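You operate a simulated robot arm through the tools that you are given. There is no shell and no other tool.

The job below is to be done with a simulated robot arm. You get a single attempt, and the scene is never put back.

TASK
Stir one ladle of blue glaze into the white tub till even.
Fine: ladle and paddle back, both tubs covered. Set down upright: glaze ladle.
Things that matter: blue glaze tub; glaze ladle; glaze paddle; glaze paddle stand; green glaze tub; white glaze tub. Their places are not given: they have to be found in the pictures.

Only the result counts: the job must be done as asked and must still hold three seconds after the hand-in. Knocking over, shifting, dropping, spilling or breaking anything else fails it.

THE ROBOT
A 6-joint arm with a two-finger gripper, fixed in place. Base frame: the origin is on the floor under the middle of its stand, x ahead of it, y to its left, z up; the work surface is at about z = 802. Readings come in mm, degrees, newtons and seconds.
It reaches about 1298 mm from its shoulder. Its first joint turns from -149.0 to 149.0 degrees. Payload 1.57 kg.
The tool frame sits at the grasp point between the pads (the TCP): z along the fingers, y along the line on which they close. The tips reach 21 mm beyond it. The gripper opens to 70 mm; its body begins 50 mm behind the TCP.
Orientation is told as [roll, pitch, yaw] about the base's x, y, z axes, in that order, counted from this pose: with the fingers straight down and closing along the base's y, the tool's x points along the base's -x, its y along +y and its z along -z.

THE INTERFACE
- The arm moves only by the tool play_rows. Its argument "steps" is a list of rows, each a list of 3 entries, a list of its own where there are three numbers: the shift along the tool's x, y, z in units of 400 mm (1.0 is 400 mm), then the turn, a rotation vector about the tool's x, y, z in units of 90 degrees (1.0 is 90 degrees), then the opening, from 0 (shut) to 1 (fully open). In form: [[[dx, dy, dz], [rx, ry, rz], gripper], ...]. A call has 1 to 20 rows; each row is the pose to reach, as a shift and turn from the pose commanded when the call began, along the tool's axes at that moment. A call with a number of a shift or a turn outside -1 to 1 is refused whole. Rows are played at 5 a second. More than 50 mm and 8.6 degrees between two rows, or a gripper value outside its range, and nothing of the call is played. A pose out of reach is approached as far as the arm can. The call stops where the force on the tool passes 40 N (or 10 N more than at its start, if that is more) or the arm is blocked; 0.2 s more then pass. Each finger travels about 64.8 mm/s and halts on what it meets, pressing with about 29 N; the grip force reading is that of the motor and also rises with nothing between the fingers. The clock runs only during rows and for 0.2 s after the last one: add rows that repeat a pose to give the fingers time. It gives the time, the measured TCP pose, the force on the tool (base axes), the opening and the grip force at its end, in the units of the frame above (readings bear some noise), with the torque about the TCP (base axes, N m) and any sound that the robot's microphone picked up.
- Cameras (640 x 400 px; columns grow to the right, rows downward): "scene" is fixed at [51.3, -652.7, 1475.9]; the picture's right is [0.85, -0.53, 0.00], its down [-0.13, -0.21, -0.97] and it looks along [0.52, 0.82, -0.25] (base axes); focal length 326 px, centre (320, 200). "wrist" rides on the gripper at [79, 4, -81] in the tool frame; the picture's right is [-0.05, 1.00, 0.00], its down [-0.67, -0.04, -0.74] and it looks along [-0.74, -0.04, 0.67] (tool axes); focal length 256 px, centre (320, 200).
- camera(camera): a new picture of that camera. The clock stands still meanwhile.
- move_column(by): slides the trunk up (or, below 0, down) by that many mm; the arm rides with it, the base frame stays. It gives what a move gives, with no picture.
- probe_pixels(camera, pixels): for up to 12 pixels [column, row] of the newest picture of that camera ("zoom" is the newest enlarged one), the place [x, y, z] in the base frame of the surface seen there, good to about 2 mm. The clock stands still meanwhile.
- enlarge(camera, box): a new picture of the part [left, top, right, bottom] of that camera's present view, enlarged. The clock stands still meanwhile.
- finish_job(): hands the job in; it is judged then, once.

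Open the gripper and draw the arm clear of the work before you hand the job in, unless the task says otherwise.

The tools are called after "Call:" as a command line: name --argument value ..., lists and objects as JSON in quotes. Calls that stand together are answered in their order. play_rows: Moves the arm, as the interface text tells. Its arguments: {"type":"object","properties":{"steps":{"type":"array","items":{"type":"array"}}},"required":["steps"]} The other tools are called the same way: move_column (by) moves the trunk up or down; camera (camera) takes a picture; probe_pixels (camera, pixels) gives the place of the surface under pixels of a picture; enlarge (camera, box) takes an enlarged picture of a part of a camera's view; finish_job () hands the job in.

At the start:

```text
time: 0.0
position: [460.4, 413.0, 1275.6]
orientation: [-0.1, 0.0, 0.0]
force: [1.1, 0.5, 0.2]
ft_torque: [0.02, -0.02, 0.01]
finger_gap: 70.2
finger_force: 0.1
trunk travel left (down, up): [-957.0, 13.0]
```

scene: 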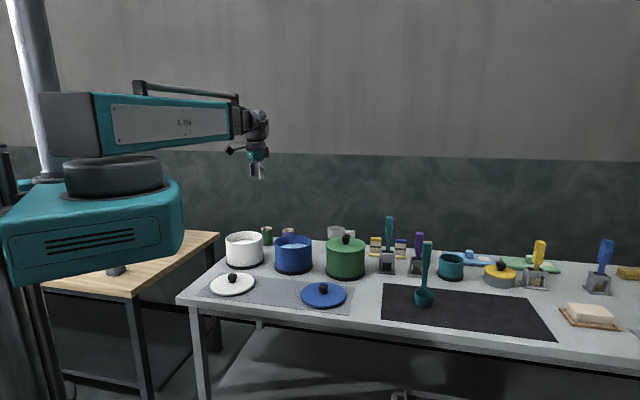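
wrist: 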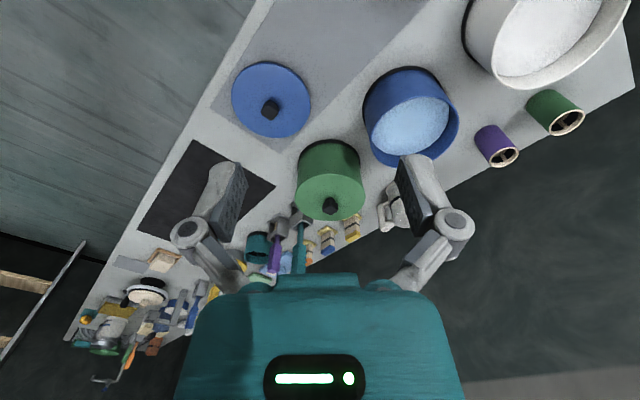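

The scene picture shows white tub near (244,248), blue tub (293,253), green tub (345,257), lids at (233,283) and (323,294), and a ladle upright at about (425,275). I'll enlarge parts of the scene view to identify everything.

Call:
enlarge --camera "scene" --box '[180, 210, 380, 335]'

Call:
enlarge --camera "scene" --box '[360, 200, 560, 325]'

Call:
enlarge --camera "scene" --box '[480, 220, 640, 320]'

```text
3.20 times, centred on (280, 272) of scene
```

zoom: 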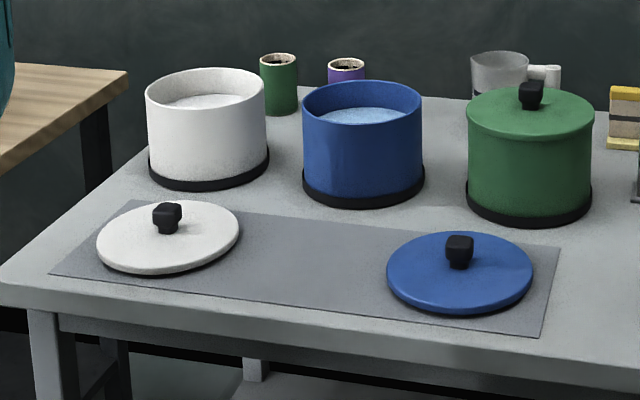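

```text
3.20 times, centred on (460, 262) of scene
```

zoom: 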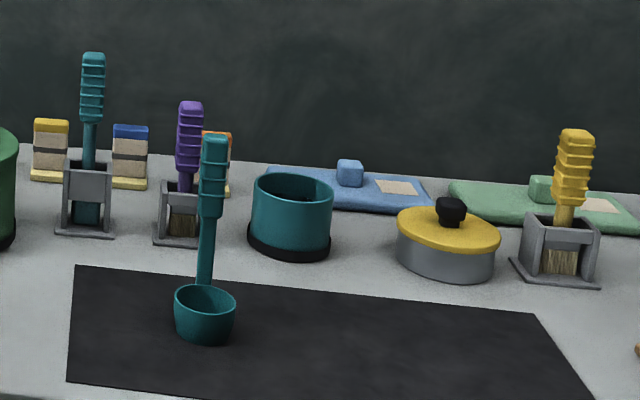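

```text
4.00 times, centred on (560, 270) of scene
```

zoom: 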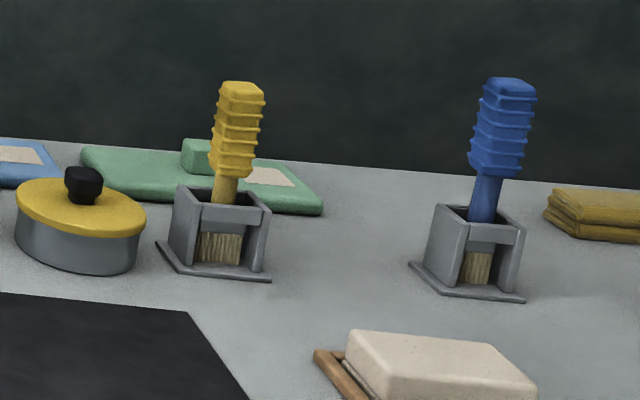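

Teal ladle stands on the dark mat; teal paddle sits in a grey stand at (388,255). I'll probe key points in the scene picture to get positions.

Call:
enlarge --camera "scene" --box '[180, 210, 380, 335]'

Call:
probe_pixels --camera "zoom" --pixels '[[205, 103], [147, 90], [266, 90], [207, 69], [207, 187], [167, 206], [167, 218], [160, 270], [98, 245], [239, 232], [167, 230], [300, 270]]'

Call:
probe_pixels --camera "zoom" --pixels '[[362, 117], [304, 105], [422, 105], [362, 82], [362, 205], [460, 238], [460, 250], [460, 310], [388, 275], [532, 270], [530, 85], [530, 140]]'

```text
3.20 times, centred on (280, 272) of scene
```

zoom: 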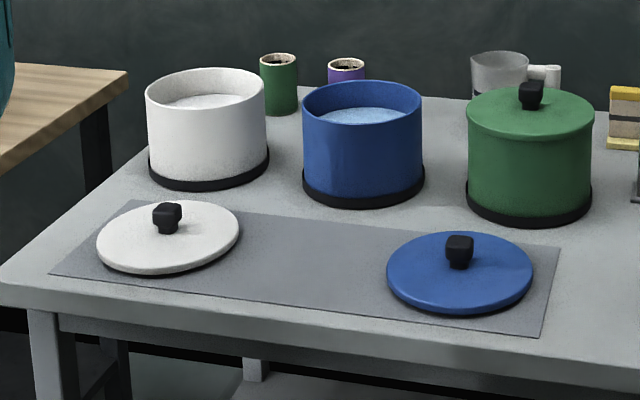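

```text
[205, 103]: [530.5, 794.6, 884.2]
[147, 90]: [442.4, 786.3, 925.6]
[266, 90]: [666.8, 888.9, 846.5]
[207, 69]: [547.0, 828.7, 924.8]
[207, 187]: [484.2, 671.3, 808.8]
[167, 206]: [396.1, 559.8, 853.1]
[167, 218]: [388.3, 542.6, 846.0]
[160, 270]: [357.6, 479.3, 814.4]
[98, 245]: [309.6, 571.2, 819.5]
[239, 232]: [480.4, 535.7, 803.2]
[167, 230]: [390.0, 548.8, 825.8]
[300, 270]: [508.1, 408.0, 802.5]
```

```text
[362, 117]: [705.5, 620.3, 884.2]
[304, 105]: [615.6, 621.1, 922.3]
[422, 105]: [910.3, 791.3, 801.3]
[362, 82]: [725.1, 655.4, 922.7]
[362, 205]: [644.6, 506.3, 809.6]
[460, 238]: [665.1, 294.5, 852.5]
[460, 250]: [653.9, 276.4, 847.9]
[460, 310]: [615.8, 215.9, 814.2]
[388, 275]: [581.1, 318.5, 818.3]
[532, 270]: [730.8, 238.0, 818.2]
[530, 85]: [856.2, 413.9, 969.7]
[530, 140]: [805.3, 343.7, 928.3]
```

Now I'll probe the ladle, paddle, and stand in a zoom on the right side.

Call:
enlarge --camera "scene" --box '[360, 210, 456, 270]'

Call:
enlarge --camera "scene" --box '[376, 230, 472, 290]'

Call:
enlarge --camera "scene" --box '[376, 260, 472, 320]'

```text
6.67 times, centred on (408, 240) of scene
```

zoom: 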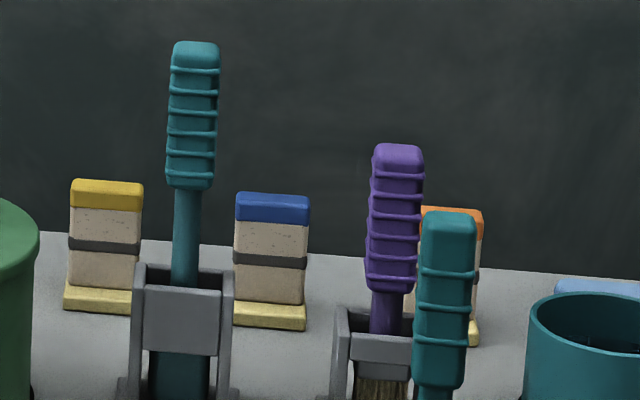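

```text
6.67 times, centred on (424, 260) of scene
```

zoom: 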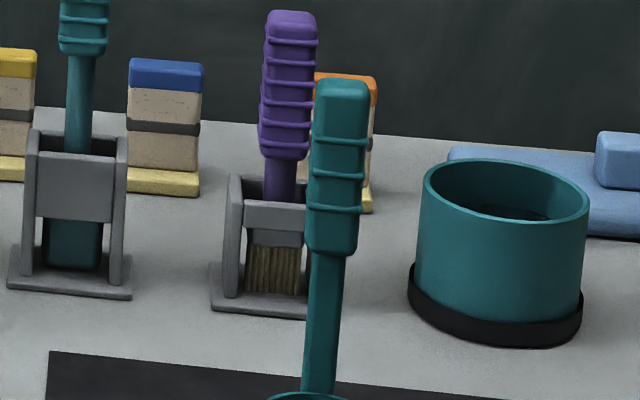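

```text
6.67 times, centred on (424, 290) of scene
```

zoom: 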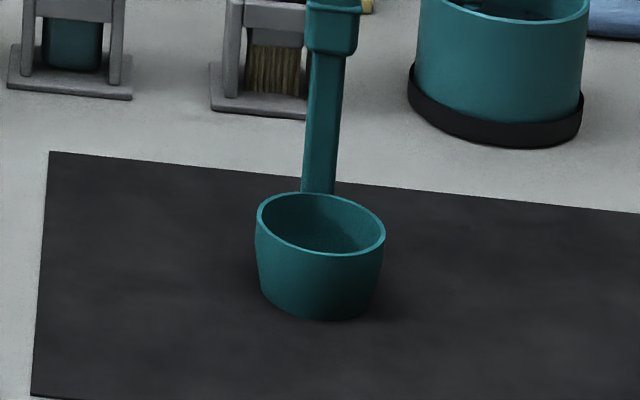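

Latest zoom is centred on the ladle bowl; I'll probe its rim, handle and base points.

Call:
probe_pixels --camera "zoom" --pixels '[[320, 255], [320, 318], [258, 215], [384, 240], [320, 225], [322, 150], [312, 150], [335, 150], [320, 197], [310, 35], [355, 35], [333, 30]]'

Call:
enlarge --camera "scene" --box '[376, 230, 472, 290]'

Call:
probe_pixels --camera "zoom" --pixels '[[343, 85], [340, 100], [316, 160], [362, 165], [338, 165], [335, 240], [325, 300], [313, 300], [340, 300], [500, 170], [500, 300], [330, 380]]'

Call:
enlarge --camera "scene" --box '[340, 210, 436, 270]'

```text
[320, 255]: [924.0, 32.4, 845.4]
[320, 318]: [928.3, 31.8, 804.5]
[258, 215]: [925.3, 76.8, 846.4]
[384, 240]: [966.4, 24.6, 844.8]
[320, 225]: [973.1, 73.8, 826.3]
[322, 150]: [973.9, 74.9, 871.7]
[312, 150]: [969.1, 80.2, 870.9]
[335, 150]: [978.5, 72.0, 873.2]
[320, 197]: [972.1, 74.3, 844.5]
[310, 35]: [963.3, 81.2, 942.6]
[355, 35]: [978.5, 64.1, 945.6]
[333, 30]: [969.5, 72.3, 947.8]
```

```text
6.67 times, centred on (424, 260) of scene
```

zoom: 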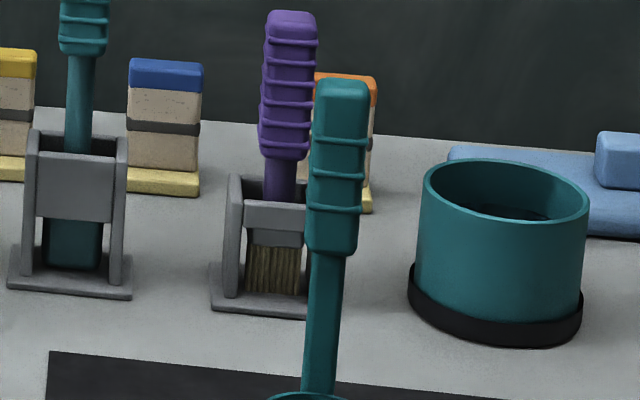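

```text
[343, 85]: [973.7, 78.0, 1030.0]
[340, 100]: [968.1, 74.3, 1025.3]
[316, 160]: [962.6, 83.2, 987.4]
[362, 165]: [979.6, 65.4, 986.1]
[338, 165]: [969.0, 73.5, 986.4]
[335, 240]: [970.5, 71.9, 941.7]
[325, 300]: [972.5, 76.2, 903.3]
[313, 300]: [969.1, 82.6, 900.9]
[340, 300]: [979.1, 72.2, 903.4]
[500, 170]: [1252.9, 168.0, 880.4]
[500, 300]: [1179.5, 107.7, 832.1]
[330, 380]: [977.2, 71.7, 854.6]
```

```text
6.67 times, centred on (388, 240) of scene
```

zoom: 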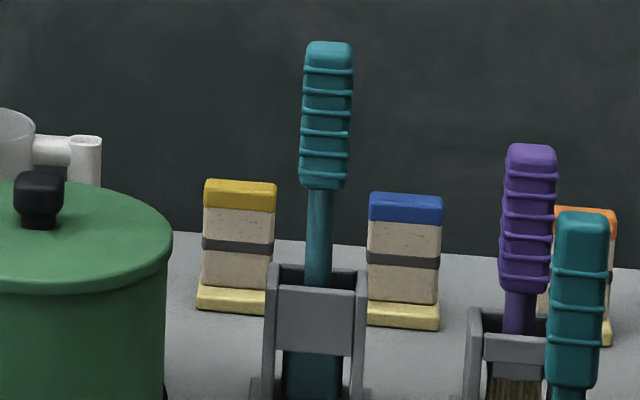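

Ladle: bowl centre about (946,52), rim z≈845, handle behind at about (975,77) rising to z≈1030. Now I probe the teal paddle and its stand in the newest zoom.

Call:
probe_pixels --camera "zoom" --pixels '[[328, 47], [326, 80], [302, 120], [350, 125], [326, 120], [322, 180], [320, 225], [310, 225], [330, 225], [315, 320], [275, 300], [360, 300]]'

Call:
enlarge --camera "scene" --box '[340, 235, 436, 295]'

Call:
probe_pixels --camera "zoom" --pixels '[[315, 220], [315, 155], [315, 127], [350, 115], [272, 105], [360, 112], [255, 250], [365, 255], [315, 122], [340, 110], [290, 104], [315, 250]]'

```text
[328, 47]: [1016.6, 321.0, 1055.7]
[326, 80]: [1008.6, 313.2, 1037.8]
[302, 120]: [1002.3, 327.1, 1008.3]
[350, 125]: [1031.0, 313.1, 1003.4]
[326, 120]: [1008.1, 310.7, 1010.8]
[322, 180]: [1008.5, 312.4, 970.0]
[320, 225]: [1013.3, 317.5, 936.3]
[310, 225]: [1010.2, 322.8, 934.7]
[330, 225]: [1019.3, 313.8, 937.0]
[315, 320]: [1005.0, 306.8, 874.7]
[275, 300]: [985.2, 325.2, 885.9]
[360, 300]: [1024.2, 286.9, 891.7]
```

```text
6.67 times, centred on (388, 265) of scene
```

zoom: 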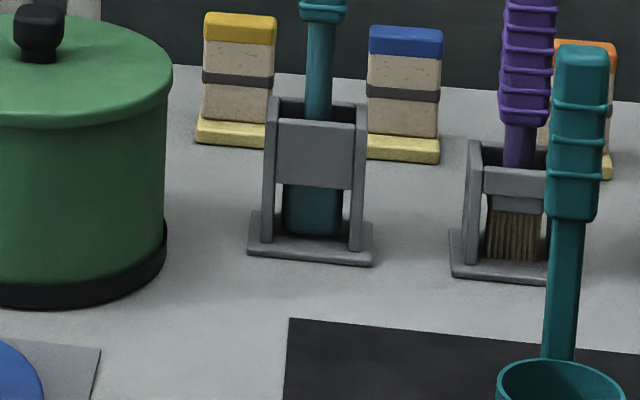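

```text
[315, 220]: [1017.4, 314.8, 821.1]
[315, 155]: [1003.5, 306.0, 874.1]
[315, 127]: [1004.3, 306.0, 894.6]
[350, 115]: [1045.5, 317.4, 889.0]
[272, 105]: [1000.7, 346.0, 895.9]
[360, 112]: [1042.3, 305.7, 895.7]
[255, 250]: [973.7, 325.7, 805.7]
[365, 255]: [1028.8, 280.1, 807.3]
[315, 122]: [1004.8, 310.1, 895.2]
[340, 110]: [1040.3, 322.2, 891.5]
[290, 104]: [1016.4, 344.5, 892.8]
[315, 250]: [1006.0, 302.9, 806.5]
```

Next I probe tub rims and lid knob in the current wrist picture for better plan-view geometry.

Call:
probe_pixels --camera "wrist" --pixels '[[270, 100], [270, 112], [234, 100], [309, 100], [270, 66], [362, 105], [458, 115], [405, 68], [405, 165], [405, 125], [330, 205], [540, 40]]'

Call:
enlarge --camera "wrist" --box '[200, 40, 360, 140]'

Call:
enlarge --camera "wrist" --box '[220, 180, 380, 280]'

```text
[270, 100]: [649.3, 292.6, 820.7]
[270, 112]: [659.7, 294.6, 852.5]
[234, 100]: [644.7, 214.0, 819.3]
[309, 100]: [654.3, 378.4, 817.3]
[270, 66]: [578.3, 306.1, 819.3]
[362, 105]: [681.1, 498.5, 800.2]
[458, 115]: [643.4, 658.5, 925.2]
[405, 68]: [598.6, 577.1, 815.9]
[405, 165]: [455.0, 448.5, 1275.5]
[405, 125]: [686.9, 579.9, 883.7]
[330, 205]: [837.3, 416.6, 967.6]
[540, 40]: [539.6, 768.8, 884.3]
```

```text
4.00 times, centred on (280, 90) of wrist
```

zoom: 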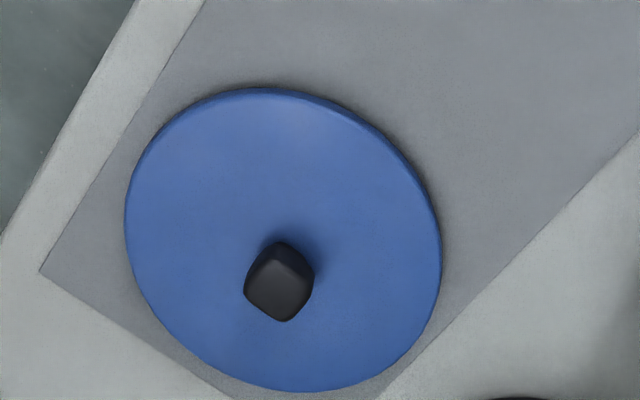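

```text
4.00 times, centred on (300, 230) of wrist
```

zoom: 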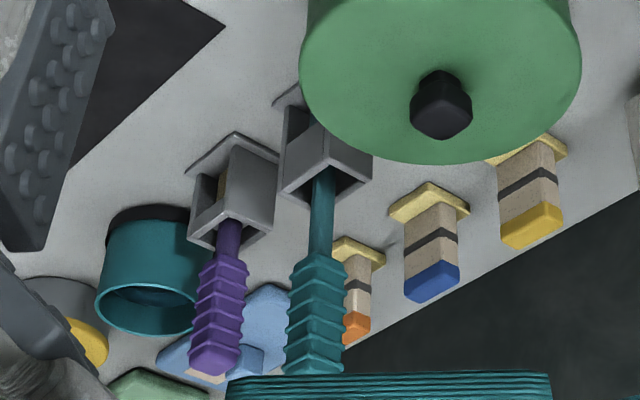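

The knobs are square and turned relative to the base axes. I'll fly the arm at its present height to about (760,100) so the wrist camera can see the ladle and the paddle from above.

Call:
play_rows --steps '[[[-0.08, -0.078, 0], [0, 0, 0], 1], [[-0.16, -0.156, 0], [0, 0, 0], 1], [[-0.24, -0.234, 0], [0, 0, 0], 1], [[-0.32, -0.312, 0], [0, 0, 0], 1], [[-0.4, -0.39, 0], [0, 0, 0], 1], [[-0.48, -0.468, 0], [0, 0, 0], 1], [[-0.56, -0.546, 0], [0, 0, 0], 1], [[-0.64, -0.624, 0], [0, 0, 0], 1], [[-0.72, -0.702, 0], [0, 0, 0], 1], [[-0.75, -0.78, 0], [0, 0, 0], 1]]'

Call:
camera --camera "wrist"

Call:
camera --camera "scene"

```text
time: 2.2
position: [761.8, 101.3, 1275.5]
orientation: [0.0, 0.0, 0.1]
force: [-0.1, -0.2, -0.1]
ft_torque: [0.01, 0.04, 0.04]
finger_gap: 70.1
finger_force: 0.0
trunk travel left (down, up): [-957.0, 13.0]
```

```text
taken
```

wrist: 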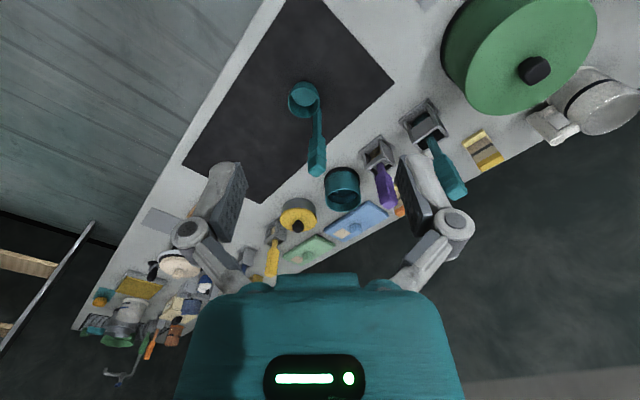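

```text
taken
```

scene: 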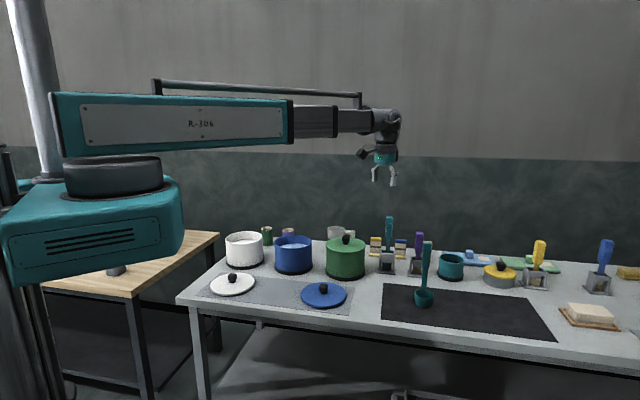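

The arm is a telescoping type. I'll enlarge the wrist view on the ladle (305,125) and on the paddle (435,150) to find their yaw and centres.

Call:
enlarge --camera "wrist" --box '[270, 70, 366, 130]'

Call:
probe_pixels --camera "zoom" --pixels '[[123, 100], [325, 100], [225, 75], [225, 190], [220, 115], [290, 170], [320, 150], [325, 240], [300, 240], [345, 240], [320, 300], [310, 340]]'

Call:
enlarge --camera "wrist" --box '[270, 120, 366, 180]'

Call:
enlarge --camera "wrist" --box '[385, 85, 505, 210]'

```text
6.67 times, centred on (318, 100) of wrist
```

zoom: 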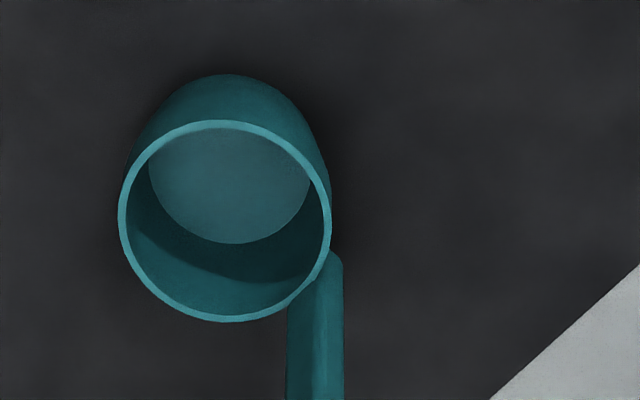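

```text
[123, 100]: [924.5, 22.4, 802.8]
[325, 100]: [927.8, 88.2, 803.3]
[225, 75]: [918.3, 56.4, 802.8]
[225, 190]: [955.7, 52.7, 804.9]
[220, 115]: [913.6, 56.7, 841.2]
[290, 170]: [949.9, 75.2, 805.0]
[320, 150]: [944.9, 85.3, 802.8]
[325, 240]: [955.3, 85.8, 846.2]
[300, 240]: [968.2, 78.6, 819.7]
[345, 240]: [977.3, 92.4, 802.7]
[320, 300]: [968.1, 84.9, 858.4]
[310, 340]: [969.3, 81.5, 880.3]
```

```text
6.67 times, centred on (318, 150) of wrist
```

zoom: 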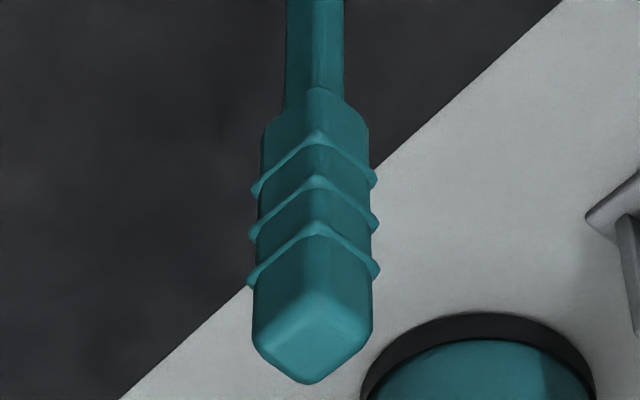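

```text
3.20 times, centred on (445, 148) of wrist
```

zoom: 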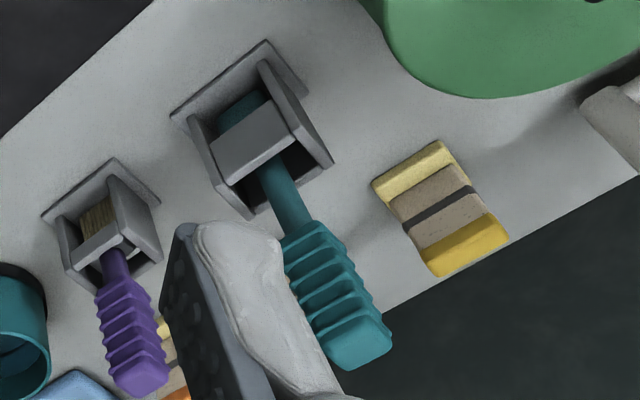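

The ladle handle shows an edge toward the camera, so its square section is turned about 45°. I'll probe mat corners and handle points to establish the yaw.

Call:
probe_pixels --camera "wrist" --pixels '[[184, 166], [392, 82], [260, 202], [316, 172], [316, 178], [310, 150], [322, 150], [316, 140]]'

Call:
enlarge --camera "wrist" --box '[270, 120, 366, 180]'

Call:
probe_pixels --camera "zoom" --pixels '[[315, 270], [275, 285], [350, 285], [310, 330], [262, 345], [365, 335], [310, 295], [310, 378], [270, 150], [360, 150], [330, 60], [300, 60]]'

```text
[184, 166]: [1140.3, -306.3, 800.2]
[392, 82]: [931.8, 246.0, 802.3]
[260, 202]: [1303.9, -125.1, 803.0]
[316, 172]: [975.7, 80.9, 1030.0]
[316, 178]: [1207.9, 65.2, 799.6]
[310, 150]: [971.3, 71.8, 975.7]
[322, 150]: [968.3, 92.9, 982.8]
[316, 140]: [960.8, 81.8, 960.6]
```

```text
6.67 times, centred on (318, 150) of wrist
```

zoom: 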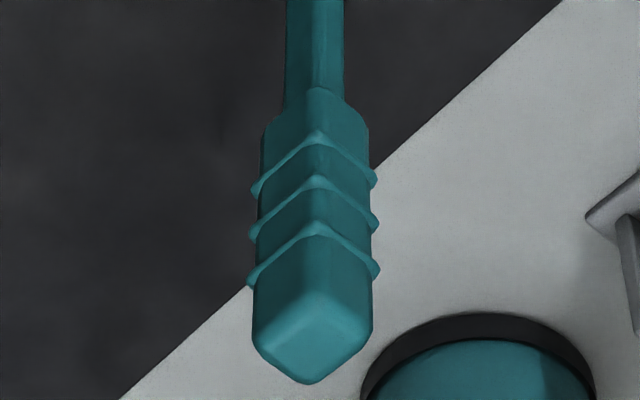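

```text
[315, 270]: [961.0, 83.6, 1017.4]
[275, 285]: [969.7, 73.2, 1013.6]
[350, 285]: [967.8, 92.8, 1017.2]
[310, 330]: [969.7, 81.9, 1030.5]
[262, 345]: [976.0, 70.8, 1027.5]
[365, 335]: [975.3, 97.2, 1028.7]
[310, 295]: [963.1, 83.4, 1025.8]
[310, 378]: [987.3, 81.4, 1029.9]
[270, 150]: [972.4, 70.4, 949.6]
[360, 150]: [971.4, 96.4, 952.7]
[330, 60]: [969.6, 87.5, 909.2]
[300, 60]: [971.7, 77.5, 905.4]
```

The mat edges run at 45° to the base axes, and the ladle handle's faces match that (handle centre ≈(975,83), bowl centre ≈(945,54)). Next I fly to about (480,480) with 45° yaw to look down on the tubs and lids.

Call:
play_rows --steps '[[[0.07, 0.095, 0], [0, 0, -0.05], 1], [[0.14, 0.19, 0], [0, 0, -0.1], 1], [[0.21, 0.285, 0], [0, 0, -0.15], 1], [[0.28, 0.38, 0], [0, 0, -0.2], 1], [[0.35, 0.475, 0], [0, 0, -0.25], 1], [[0.42, 0.57, 0], [0, 0, -0.3], 1], [[0.49, 0.665, 0], [0, 0, -0.35], 1], [[0.56, 0.76, 0], [0, 0, -0.4], 1], [[0.63, 0.855, 0], [0, 0, -0.45], 1], [[0.7, 0.95, 0], [0, 0, -0.5], 1]]'

Call:
camera --camera "wrist"

```text
time: 4.4
position: [481.0, 481.6, 1276.1]
orientation: [0.0, 0.0, 45.2]
force: [-0.5, 0.0, -0.4]
ft_torque: [-0.07, 0.0, 0.01]
finger_gap: 70.0
finger_force: 0.0
trunk travel left (down, up): [-957.0, 13.0]
```

```text
taken
```

wrist: 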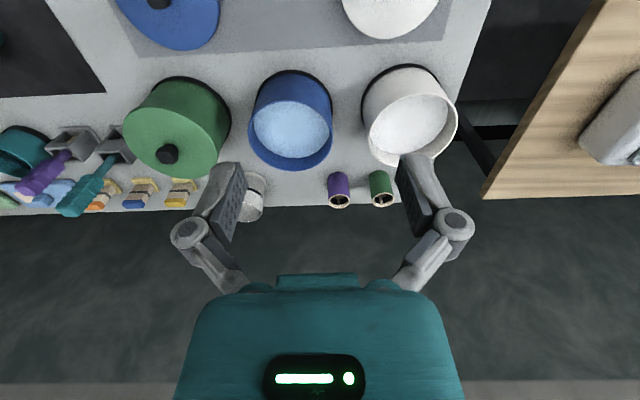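

The three tubs line up with the table axis in this view: green (180,125), blue (290,120), white (410,110). I zoom in on blue and white and probe their rims.

Call:
enlarge --camera "wrist" --box '[340, 55, 484, 175]'

Call:
enlarge --camera "wrist" --box '[226, 60, 354, 180]'

```text
3.33 times, centred on (412, 115) of wrist
```

zoom: 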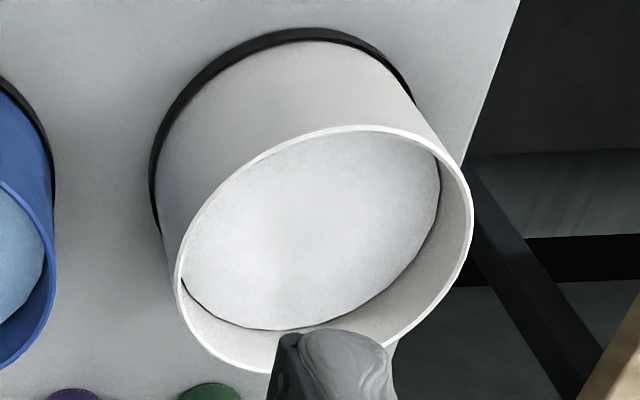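

```text
3.33 times, centred on (290, 120) of wrist
```

zoom: 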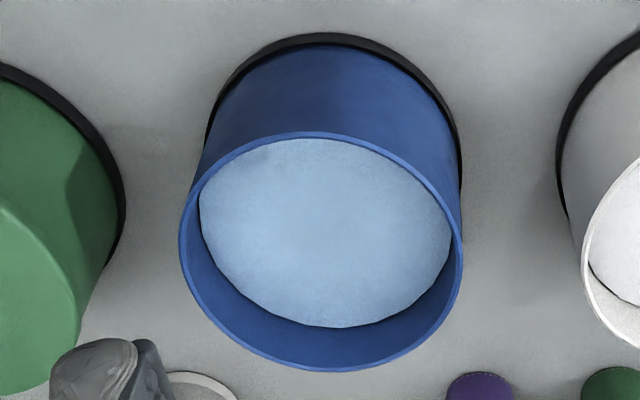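

Call:
probe_pixels --camera "zoom" --pixels '[[182, 235], [462, 255], [310, 134], [330, 370], [240, 345], [430, 325], [220, 160], [410, 165], [202, 215], [450, 235], [310, 140], [335, 325]]'

Call:
enlarge --camera "wrist" --box '[340, 55, 484, 175]'

Call:
probe_pixels --camera "zoom" --pixels '[[176, 270], [471, 200], [350, 129], [240, 160], [430, 140], [200, 340], [430, 300], [255, 370], [182, 280], [438, 170], [290, 329], [330, 140]]'

```text
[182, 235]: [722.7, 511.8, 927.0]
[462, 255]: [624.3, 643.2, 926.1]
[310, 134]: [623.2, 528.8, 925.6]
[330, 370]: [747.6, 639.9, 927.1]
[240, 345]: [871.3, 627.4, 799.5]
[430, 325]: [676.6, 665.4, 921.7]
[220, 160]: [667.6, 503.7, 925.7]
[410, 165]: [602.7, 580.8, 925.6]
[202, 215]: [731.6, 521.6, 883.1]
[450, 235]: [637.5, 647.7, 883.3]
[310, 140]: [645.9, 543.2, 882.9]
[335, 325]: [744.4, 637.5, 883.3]
```

```text
3.33 times, centred on (412, 115) of wrist
```

zoom: 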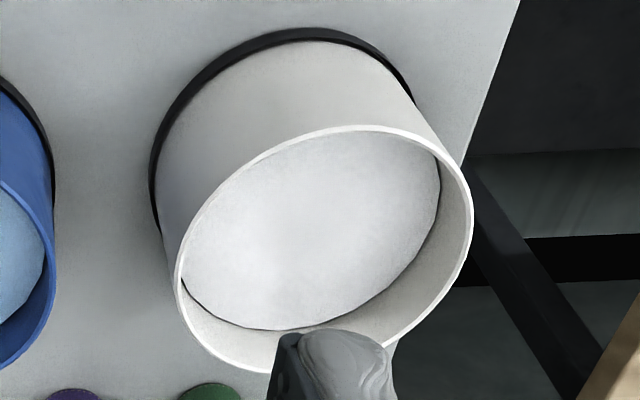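

```text
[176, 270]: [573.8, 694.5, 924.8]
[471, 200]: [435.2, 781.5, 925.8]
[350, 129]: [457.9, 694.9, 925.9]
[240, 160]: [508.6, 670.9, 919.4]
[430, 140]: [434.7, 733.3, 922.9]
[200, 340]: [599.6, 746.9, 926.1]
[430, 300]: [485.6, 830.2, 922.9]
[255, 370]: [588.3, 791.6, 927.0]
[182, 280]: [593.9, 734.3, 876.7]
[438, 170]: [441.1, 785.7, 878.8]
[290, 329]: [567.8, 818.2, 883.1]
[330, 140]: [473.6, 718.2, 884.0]
```

Circle fits: blue tub centre ≈(684.5,584), white tub centre ≈(515.5,752.5), outer radius ≈82, rim z≈926, glaze z≈884. I'll lower the trunk by 230 mm (nothing below the gripper reaches above z≈930 there) to bring the arm to working height.

Call:
move_column --by -230

Call:
camera --camera "scene"

Call:
camera --camera "wrist"

```text
time: 6.8
position: [480.7, 479.9, 1046.2]
orientation: [-0.1, 0.0, 45.1]
force: [0.2, 0.4, -1.2]
ft_torque: [-0.01, 0.0, -0.01]
finger_gap: 70.0
finger_force: 0.0
trunk travel left (down, up): [-727.0, 243.0]
```

```text
taken
```

scene: 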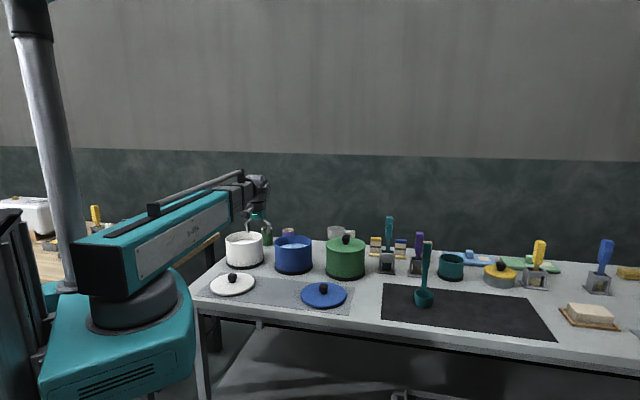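

```text
taken
```

wrist: 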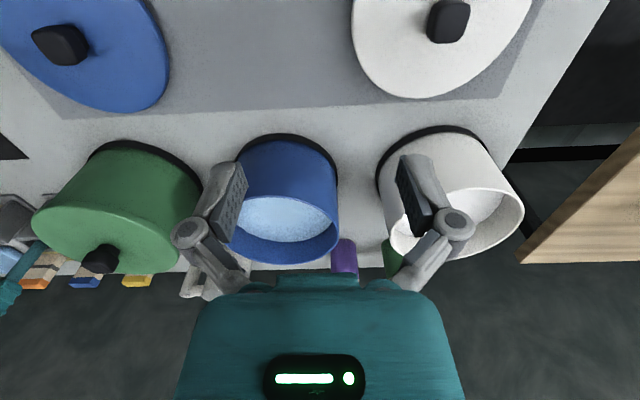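

I'll test the pouring posture empty-handed: shift to about u=760,v=168 (inboard of the white tub, z≈1076) then tilt the tool outward about its y axis in 7.6° rows.

Call:
play_rows --steps '[[[-0.04, 0.084, -0.015], [0, 0, 0], 1], [[-0.08, 0.168, -0.03], [0, 0, 0], 1], [[-0.12, 0.252, -0.045], [0, 0, 0], 1], [[-0.16, 0.336, -0.06], [0, 0, 0], 1], [[-0.2, 0.42, -0.075], [0, 0, 0], 1], [[-0.2, 0.42, -0.075], [0, -0.085, 0], 1], [[-0.2, 0.42, -0.075], [0, -0.17, 0], 1], [[-0.2, 0.42, -0.075], [0, -0.255, 0], 1], [[-0.2, 0.42, -0.075], [0, -0.34, 0], 1], [[-0.2, 0.42, -0.075], [0, -0.425, 0], 1], [[-0.2, 0.42, -0.075], [0, -0.51, 0], 1], [[-0.2, 0.42, -0.075], [0, -0.595, 0], 1], [[-0.2, 0.42, -0.075], [0, -0.68, 0], 1], [[-0.2, 0.42, -0.075], [0, -0.765, 0], 1], [[-0.2, 0.42, -0.075], [0, -0.85, 0], 1], [[-0.2, 0.42, -0.075], [0, -0.935, 0], 1]]'

Call:
camera --camera "scene"

```text
time: 10.2
position: [419.7, 655.8, 1212.1]
orientation: [-0.2, -84.2, 45.2]
force: [-0.8, -0.7, 0.3]
ft_torque: [-0.01, -0.01, -0.01]
finger_gap: 70.0
finger_force: 0.0
out of reach, approached as far as the arm can: row 1, 2, 3, 4, 5, 6, 7, 8, 9, 10, 11, 12, 13, 14, 15, 16
trunk travel left (down, up): [-727.0, 243.0]
```

```text
taken
```

scene: 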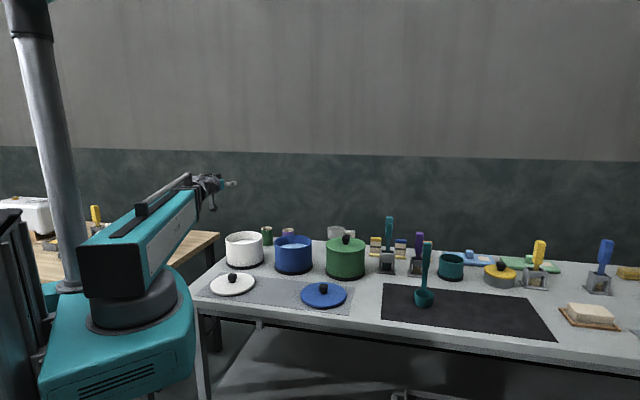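

Orientation and xy were reached but z rose to 1212 instead of 1076: the arm seems to have no vertical freedom of its own (wrist height fixed by the trunk, TCP ≈185 mm from the wrist axis). I'll tilt back to vertical and check this with the readings.

Call:
play_rows --steps '[[[0.007, 0, 0.001], [0, 0.085, 0], 1], [[0.014, 0, 0.002], [0, 0.17, 0], 1], [[0.021, 0, 0.003], [0, 0.255, 0], 1], [[0.028, 0, 0.004], [0, 0.34, 0], 1], [[0.035, 0, 0.005], [0, 0.425, 0], 1], [[0.042, 0, 0.006], [0, 0.51, 0], 1], [[0.049, 0, 0.006], [0, 0.595, 0], 1], [[0.056, 0, 0.007], [0, 0.68, 0], 1], [[0.063, 0, 0.007], [0, 0.765, 0], 1], [[0.07, 0, 0.008], [0, 0.85, 0], 1], [[0.0746, 0, 0.0077], [0, 0.935, 0], 1], [[0.0746, 0, 0.0077], [0, 0.935, 0], 1]]'

```text
time: 12.8
position: [422.6, 656.3, 1045.8]
orientation: [-0.1, 0.0, 45.1]
force: [0.2, 0.1, -0.2]
ft_torque: [-0.02, -0.01, 0.02]
finger_gap: 70.4
finger_force: 0.1
out of reach, approached as far as the arm can: row 1, 2, 3, 4, 5, 6, 7, 8, 9, 10, 11, 12
trunk travel left (down, up): [-727.0, 243.0]
```

Back vertical at z 1045.8. I'll play a null row to see whether the commanded pose is now consistent.

Call:
play_rows --steps '[[[0, 0, 0], [0, 0, 0], 1], [[0, 0, 0], [0, 0, 0], 1]]'

```text
time: 13.4
position: [421.4, 656.2, 1045.9]
orientation: [0.0, 0.1, 45.0]
force: [-0.3, 0.9, 0.2]
ft_torque: [0.02, 0.04, 0.04]
finger_gap: 69.8
finger_force: 0.0
trunk travel left (down, up): [-727.0, 243.0]
```

The commanded pose follows what the arm really reached. A quick check: 20 mm straight down, to confirm whether the arm itself can change height.

Call:
play_rows --steps '[[[0, 0, 0.025], [0, 0, 0], 1], [[0, 0, 0.05], [0, 0, 0], 1], [[0, 0, 0.05], [0, 0, 0], 1]]'

```text
time: 14.2
position: [421.1, 658.6, 1047.2]
orientation: [-0.1, 0.0, 45.0]
force: [-0.4, -1.1, 0.3]
ft_torque: [0.03, 0.0, -0.01]
finger_gap: 69.9
finger_force: 0.1
out of reach, approached as far as the arm can: row 1, 2, 3
trunk travel left (down, up): [-727.0, 243.0]
```

Confirmed: height changes only through the trunk. I raise the trunk 80 mm, then traverse toward the ladle.

Call:
move_column --by 80

Call:
play_rows --steps '[[[0, -0.11, 0], [0, 0, 0], 1], [[0, -0.22, 0], [0, 0, 0], 1], [[0, -0.33, 0], [0, 0, 0], 1], [[0, -0.44, 0], [0, 0, 0], 1], [[0, -0.55, 0], [0, 0, 0], 1], [[0, -0.66, 0], [0, 0, 0], 1], [[0, -0.77, 0], [0, 0, 0], 1], [[0, -0.88, 0], [0, 0, 0], 1], [[0, -0.99, 0], [0, 0, 0], 1]]'

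```text
time: 15.4
position: [422.1, 659.0, 1125.9]
orientation: [-0.1, 0.0, 45.0]
force: [-0.5, -0.8, 0.5]
ft_torque: [-0.01, 0.02, 0.0]
finger_gap: 70.2
finger_force: 0.1
trunk travel left (down, up): [-807.0, 163.0]
```

```text
time: 17.4
position: [702.7, 375.6, 1125.6]
orientation: [0.0, 0.0, 45.0]
force: [-0.4, 0.8, -0.1]
ft_torque: [0.0, 0.02, 0.04]
finger_gap: 69.9
finger_force: 0.0
trunk travel left (down, up): [-807.0, 163.0]
```

Now at (703,376). I continue along −v and slightly inboard to view the ladle closely from about 80 mm short of it.

Call:
play_rows --steps '[[[0.026, -0.111, 0], [0, 0, 0], 1], [[0.052, -0.222, 0], [0, 0, 0], 1], [[0.079, -0.333, 0], [0, 0, 0], 1], [[0.105, -0.444, 0], [0, 0, 0], 1], [[0.132, -0.555, 0], [0, 0, 0], 1], [[0.158, -0.666, 0], [0, 0, 0], 1], [[0.185, -0.777, 0], [0, 0, 0], 1], [[0.211, -0.888, 0], [0, 0, 0], 1], [[0.237, -0.998, 0], [0, 0, 0], 1]]'

Call:
camera --camera "wrist"

Call:
camera --camera "scene"

```text
time: 19.4
position: [917.9, 27.6, 1126.1]
orientation: [0.0, 0.0, 45.0]
force: [0.2, 0.1, -0.6]
ft_torque: [0.02, 0.01, 0.04]
finger_gap: 69.7
finger_force: 0.0
trunk travel left (down, up): [-807.0, 163.0]
```

```text
taken
```

wrist: 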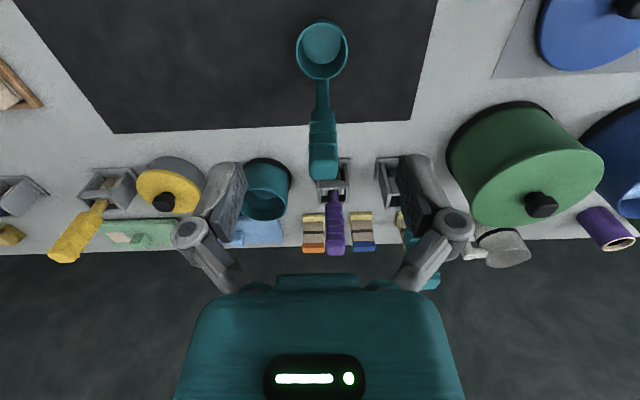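

```text
taken
```

scene: 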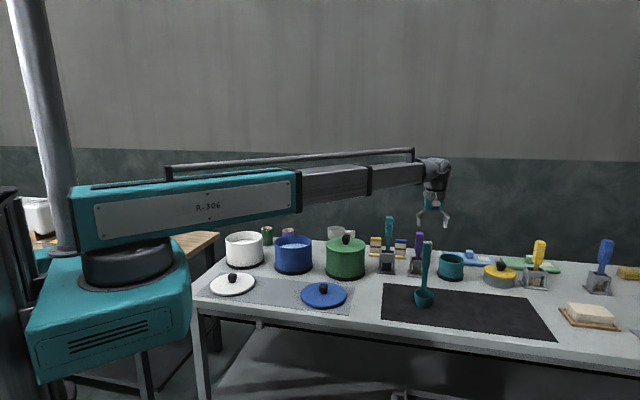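

The ladle is now seen squarely (bowl at (321,48), handle top (322,165)), so yaw 45° fits. I enlarge it and probe the handle and bowl precisely.

Call:
enlarge --camera "wrist" --box '[272, 10, 372, 110]'

Call:
probe_pixels --camera "zoom" --pixels '[[320, 55], [220, 150], [420, 150], [320, 270], [255, 240], [385, 240], [250, 85], [390, 85], [320, 130], [320, 350], [300, 350], [340, 350]]'

Call:
enlarge --camera "wrist" --box '[272, 90, 372, 190]'

Call:
probe_pixels --camera "zoom" --pixels '[[320, 250], [320, 300], [275, 300], [365, 300], [265, 340], [375, 340], [320, 340], [320, 355], [285, 340], [355, 340], [265, 230], [370, 230]]'

```text
4.00 times, centred on (322, 60) of wrist
```

zoom: 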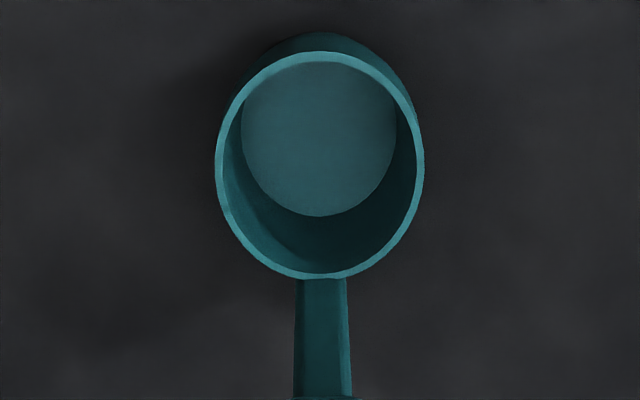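

```text
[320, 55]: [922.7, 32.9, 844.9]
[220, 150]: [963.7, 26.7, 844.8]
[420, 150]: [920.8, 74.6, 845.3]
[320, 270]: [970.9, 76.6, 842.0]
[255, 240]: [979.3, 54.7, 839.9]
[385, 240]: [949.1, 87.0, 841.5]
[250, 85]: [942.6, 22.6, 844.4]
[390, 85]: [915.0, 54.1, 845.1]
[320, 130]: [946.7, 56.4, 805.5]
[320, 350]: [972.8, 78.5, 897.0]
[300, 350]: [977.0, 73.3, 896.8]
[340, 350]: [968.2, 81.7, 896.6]
```

```text
4.00 times, centred on (322, 140) of wrist
```

zoom: 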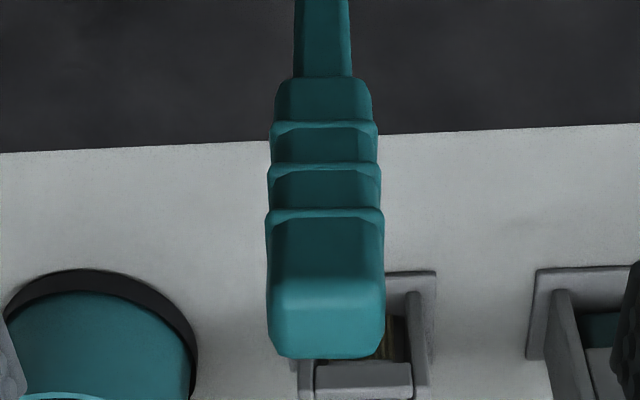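

```text
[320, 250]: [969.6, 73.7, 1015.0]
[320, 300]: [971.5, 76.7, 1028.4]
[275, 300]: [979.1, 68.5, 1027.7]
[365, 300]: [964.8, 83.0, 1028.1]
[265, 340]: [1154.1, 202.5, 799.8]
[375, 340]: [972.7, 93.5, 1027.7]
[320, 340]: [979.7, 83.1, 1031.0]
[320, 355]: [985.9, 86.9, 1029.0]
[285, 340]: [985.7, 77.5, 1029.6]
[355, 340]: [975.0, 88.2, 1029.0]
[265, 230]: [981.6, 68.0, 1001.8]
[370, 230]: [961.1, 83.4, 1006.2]
```

Handle centre fits at ≈(977,81.5), width ≈25 mm; bowl centre u≈708, r≈32. I shift the gripper over the handle (80 mm outward), staying at z 1126 where tips clear the handle top (1031).

Call:
play_rows --steps '[[[-0.1, -0.005, 0], [0, 0, 0], 1], [[-0.2, -0.0094, 0], [0, 0, 0], 1], [[-0.2, -0.0094, 0], [0, 0, 0], 1]]'

Call:
camera --camera "wrist"

```text
time: 20.2
position: [976.6, 81.6, 1126.6]
orientation: [0.0, 0.0, 45.0]
force: [-0.3, -0.5, -0.8]
ft_torque: [-0.02, 0.01, 0.01]
finger_gap: 70.0
finger_force: 0.0
trunk travel left (down, up): [-807.0, 163.0]
```

```text
taken
```

wrist: 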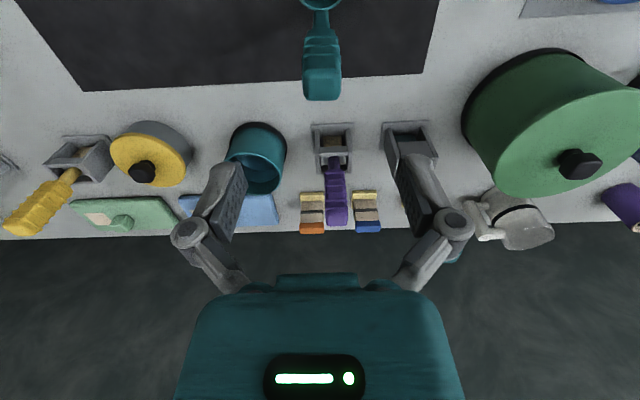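

Handle (322,75) is centred between the fingers (≈225 and ≈415). I lower the trunk 80 mm and look again.

Call:
move_column --by -80

Call:
camera --camera "wrist"

Call:
camera --camera "scene"

```text
time: 21.4
position: [975.8, 81.7, 1045.9]
orientation: [0.0, 0.0, 45.1]
force: [0.4, -0.5, 0.0]
ft_torque: [-0.02, 0.0, 0.0]
finger_gap: 69.7
finger_force: 0.1
trunk travel left (down, up): [-727.0, 243.0]
```

```text
taken
```

wrist: 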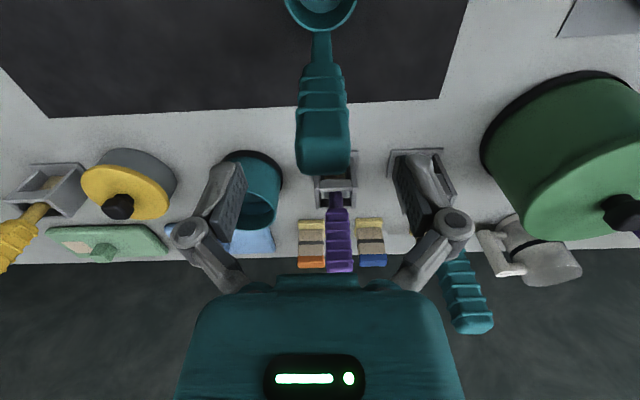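

```text
taken
```

scene: 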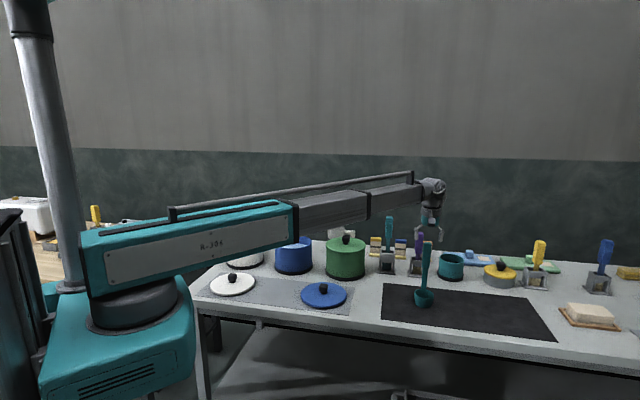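

Still aligned; lowering 41 mm more to TCP z≈1005 and then closing on the handle.

Call:
move_column --by -41

Call:
play_rows --steps '[[[0, 0, 0], [0, 0, 0], 0.6], [[0, 0, 0], [0, 0, 0], 0.4], [[0, 0, 0], [0, 0, 0], 0.2], [[0, 0, 0], [0, 0, 0], 0], [[0, 0, 0], [0, 0, 0], 0], [[0, 0, 0], [0, 0, 0], 0], [[0, 0, 0], [0, 0, 0], 0]]'

Call:
camera --camera "wrist"

Call:
enlarge --camera "scene" --box '[376, 170, 496, 320]'

```text
time: 22.2
position: [975.7, 81.2, 1005.0]
orientation: [-0.1, 0.0, 45.0]
force: [-1.1, -0.2, -0.5]
ft_torque: [0.0, 0.02, -0.01]
finger_gap: 70.1
finger_force: 0.1
trunk travel left (down, up): [-686.0, 284.0]
```

```text
time: 23.8
position: [976.2, 82.1, 1004.3]
orientation: [0.1, 0.0, 45.0]
force: [0.5, -0.5, -0.7]
ft_torque: [-0.03, 0.02, -0.01]
finger_gap: 26.9
finger_force: 28.8
trunk travel left (down, up): [-686.0, 284.0]
```

```text
taken
```

wrist: 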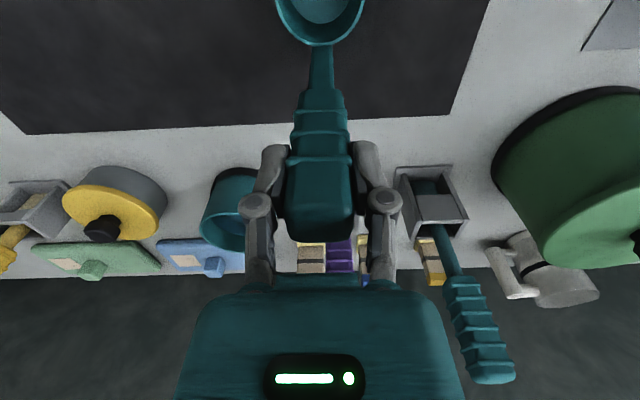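

```text
2.67 times, centred on (436, 245) of scene
```

zoom: 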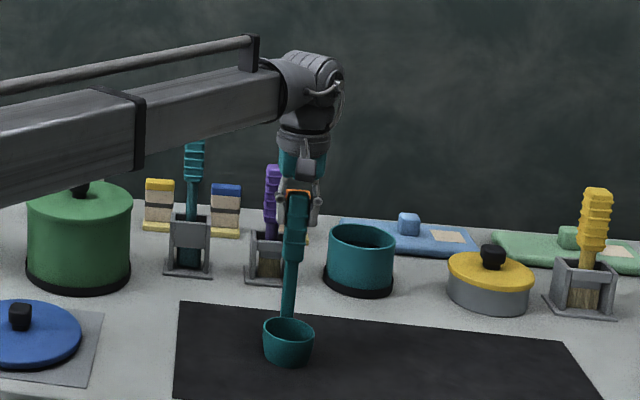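

Grip is firm (gap 26.9, 28.8 N); ladle home is TCP ≈(976.2,81.8,1004.5), yaw 45°. I lift 200 mm so the bowl clears the green tub's knob (z 970).

Call:
move_column --by 20

Call:
move_column --by 180

Call:
camera --camera "scene"

```text
time: 24.5
position: [976.7, 82.2, 1024.2]
orientation: [0.0, 0.0, 45.0]
force: [-0.9, 0.0, -1.0]
ft_torque: [0.03, -0.06, 0.04]
finger_gap: 27.3
finger_force: 28.9
trunk travel left (down, up): [-706.0, 264.0]
```

```text
time: 26.5
position: [976.4, 81.7, 1204.4]
orientation: [0.0, -0.1, 45.0]
force: [0.0, 0.2, -0.2]
ft_torque: [0.03, -0.03, 0.0]
finger_gap: 27.3
finger_force: 29.4
trunk travel left (down, up): [-886.0, 84.0]
```

```text
taken
```

scene: 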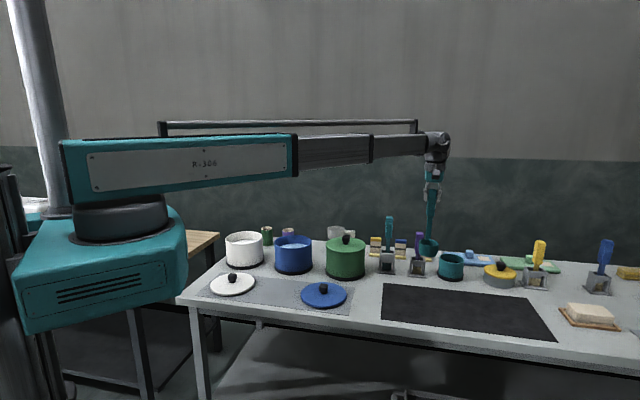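

The ladle hangs straight in the gripper. I traverse 380 mm along +v at constant u.

Call:
play_rows --steps '[[[0, 0.1, 0], [0, 0, 0], 0], [[0, 0.2, 0], [0, 0, 0], 0], [[0, 0.3, 0], [0, 0, 0], 0], [[0, 0.4, 0], [0, 0, 0], 0], [[0, 0.5, 0], [0, 0, 0], 0], [[0, 0.6, 0], [0, 0, 0], 0], [[0, 0.7, 0], [0, 0, 0], 0], [[0, 0.8, 0], [0, 0, 0], 0], [[0, 0.9, 0], [0, 0, 0], 0], [[0, 0.95, 0], [0, 0, 0], 0]]'

```text
time: 28.7
position: [708.1, 350.5, 1205.2]
orientation: [0.1, 0.1, 45.0]
force: [-0.7, -0.2, -0.8]
ft_torque: [0.01, -0.06, -0.01]
finger_gap: 27.4
finger_force: 28.8
trunk travel left (down, up): [-886.0, 84.0]
```

Now I go over the blue tub so that bowl plus handle are centred in it (TCP target (705.7,605.3)).

Call:
play_rows --steps '[[[-0.07, 0.07, 0], [0, 0, 0], 0], [[-0.14, 0.14, 0], [0, 0, 0], 0], [[-0.21, 0.21, 0], [0, 0, 0], 0], [[-0.28, 0.28, 0], [0, 0, 0], 0], [[-0.35, 0.355, 0], [0, 0, 0], 0], [[-0.41, 0.42, 0], [0, 0, 0], 0], [[-0.446, 0.4547, 0], [0, 0, 0], 0], [[-0.446, 0.4547, 0], [0, 0, 0], 0]]'

Call:
camera --camera "wrist"

Call:
camera --camera "scene"

```text
time: 30.5
position: [705.2, 603.9, 1205.5]
orientation: [-0.1, 0.0, 44.9]
force: [0.8, 0.0, -0.9]
ft_torque: [0.02, -0.04, 0.0]
finger_gap: 27.2
finger_force: 28.6
trunk travel left (down, up): [-886.0, 84.0]
```

```text
taken
```

wrist: 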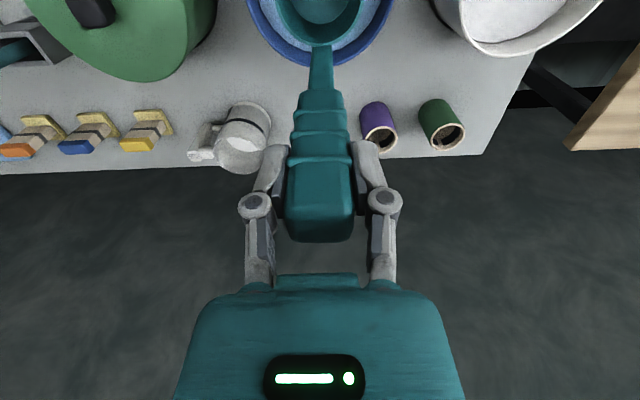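

```text
taken
```

scene: 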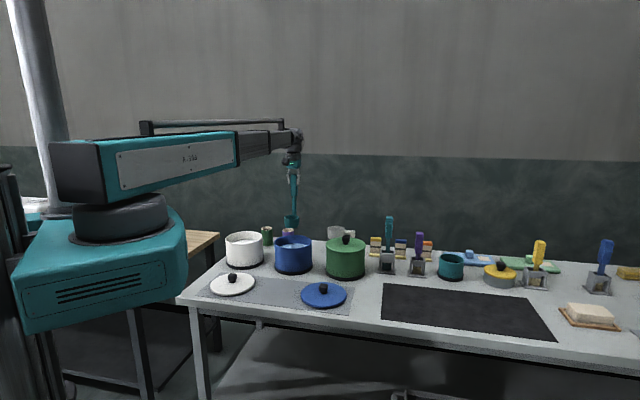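

The bowl is over the blue tub. I lower 60 mm (bowl bottom ≈943, just above the rim) and check clearance.

Call:
move_column --by -60

Call:
camera --camera "wrist"

Call:
enlarge --camera "scene" --box '[220, 160, 380, 300]'

```text
time: 31.5
position: [705.5, 604.9, 1145.0]
orientation: [0.0, 0.0, 44.9]
force: [0.5, 0.4, -1.6]
ft_torque: [0.03, 0.0, -0.03]
finger_gap: 27.2
finger_force: 29.0
trunk travel left (down, up): [-826.0, 144.0]
```

```text
taken
```

wrist: 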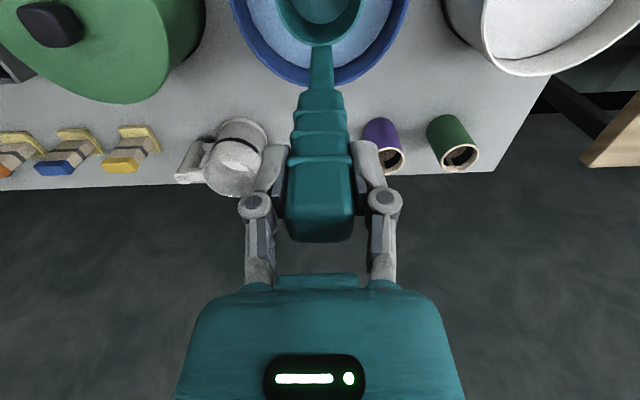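

```text
2.86 times, centred on (300, 230) of scene
```

zoom: 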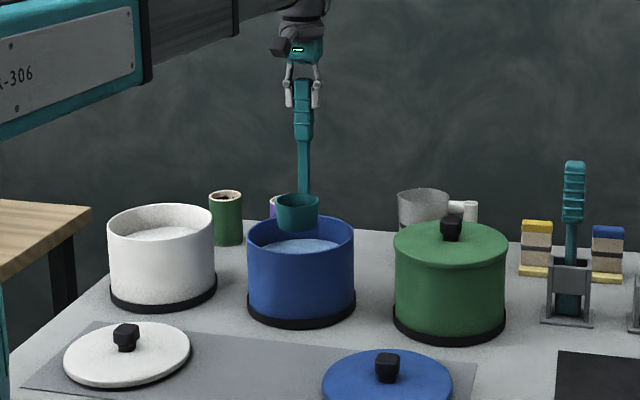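

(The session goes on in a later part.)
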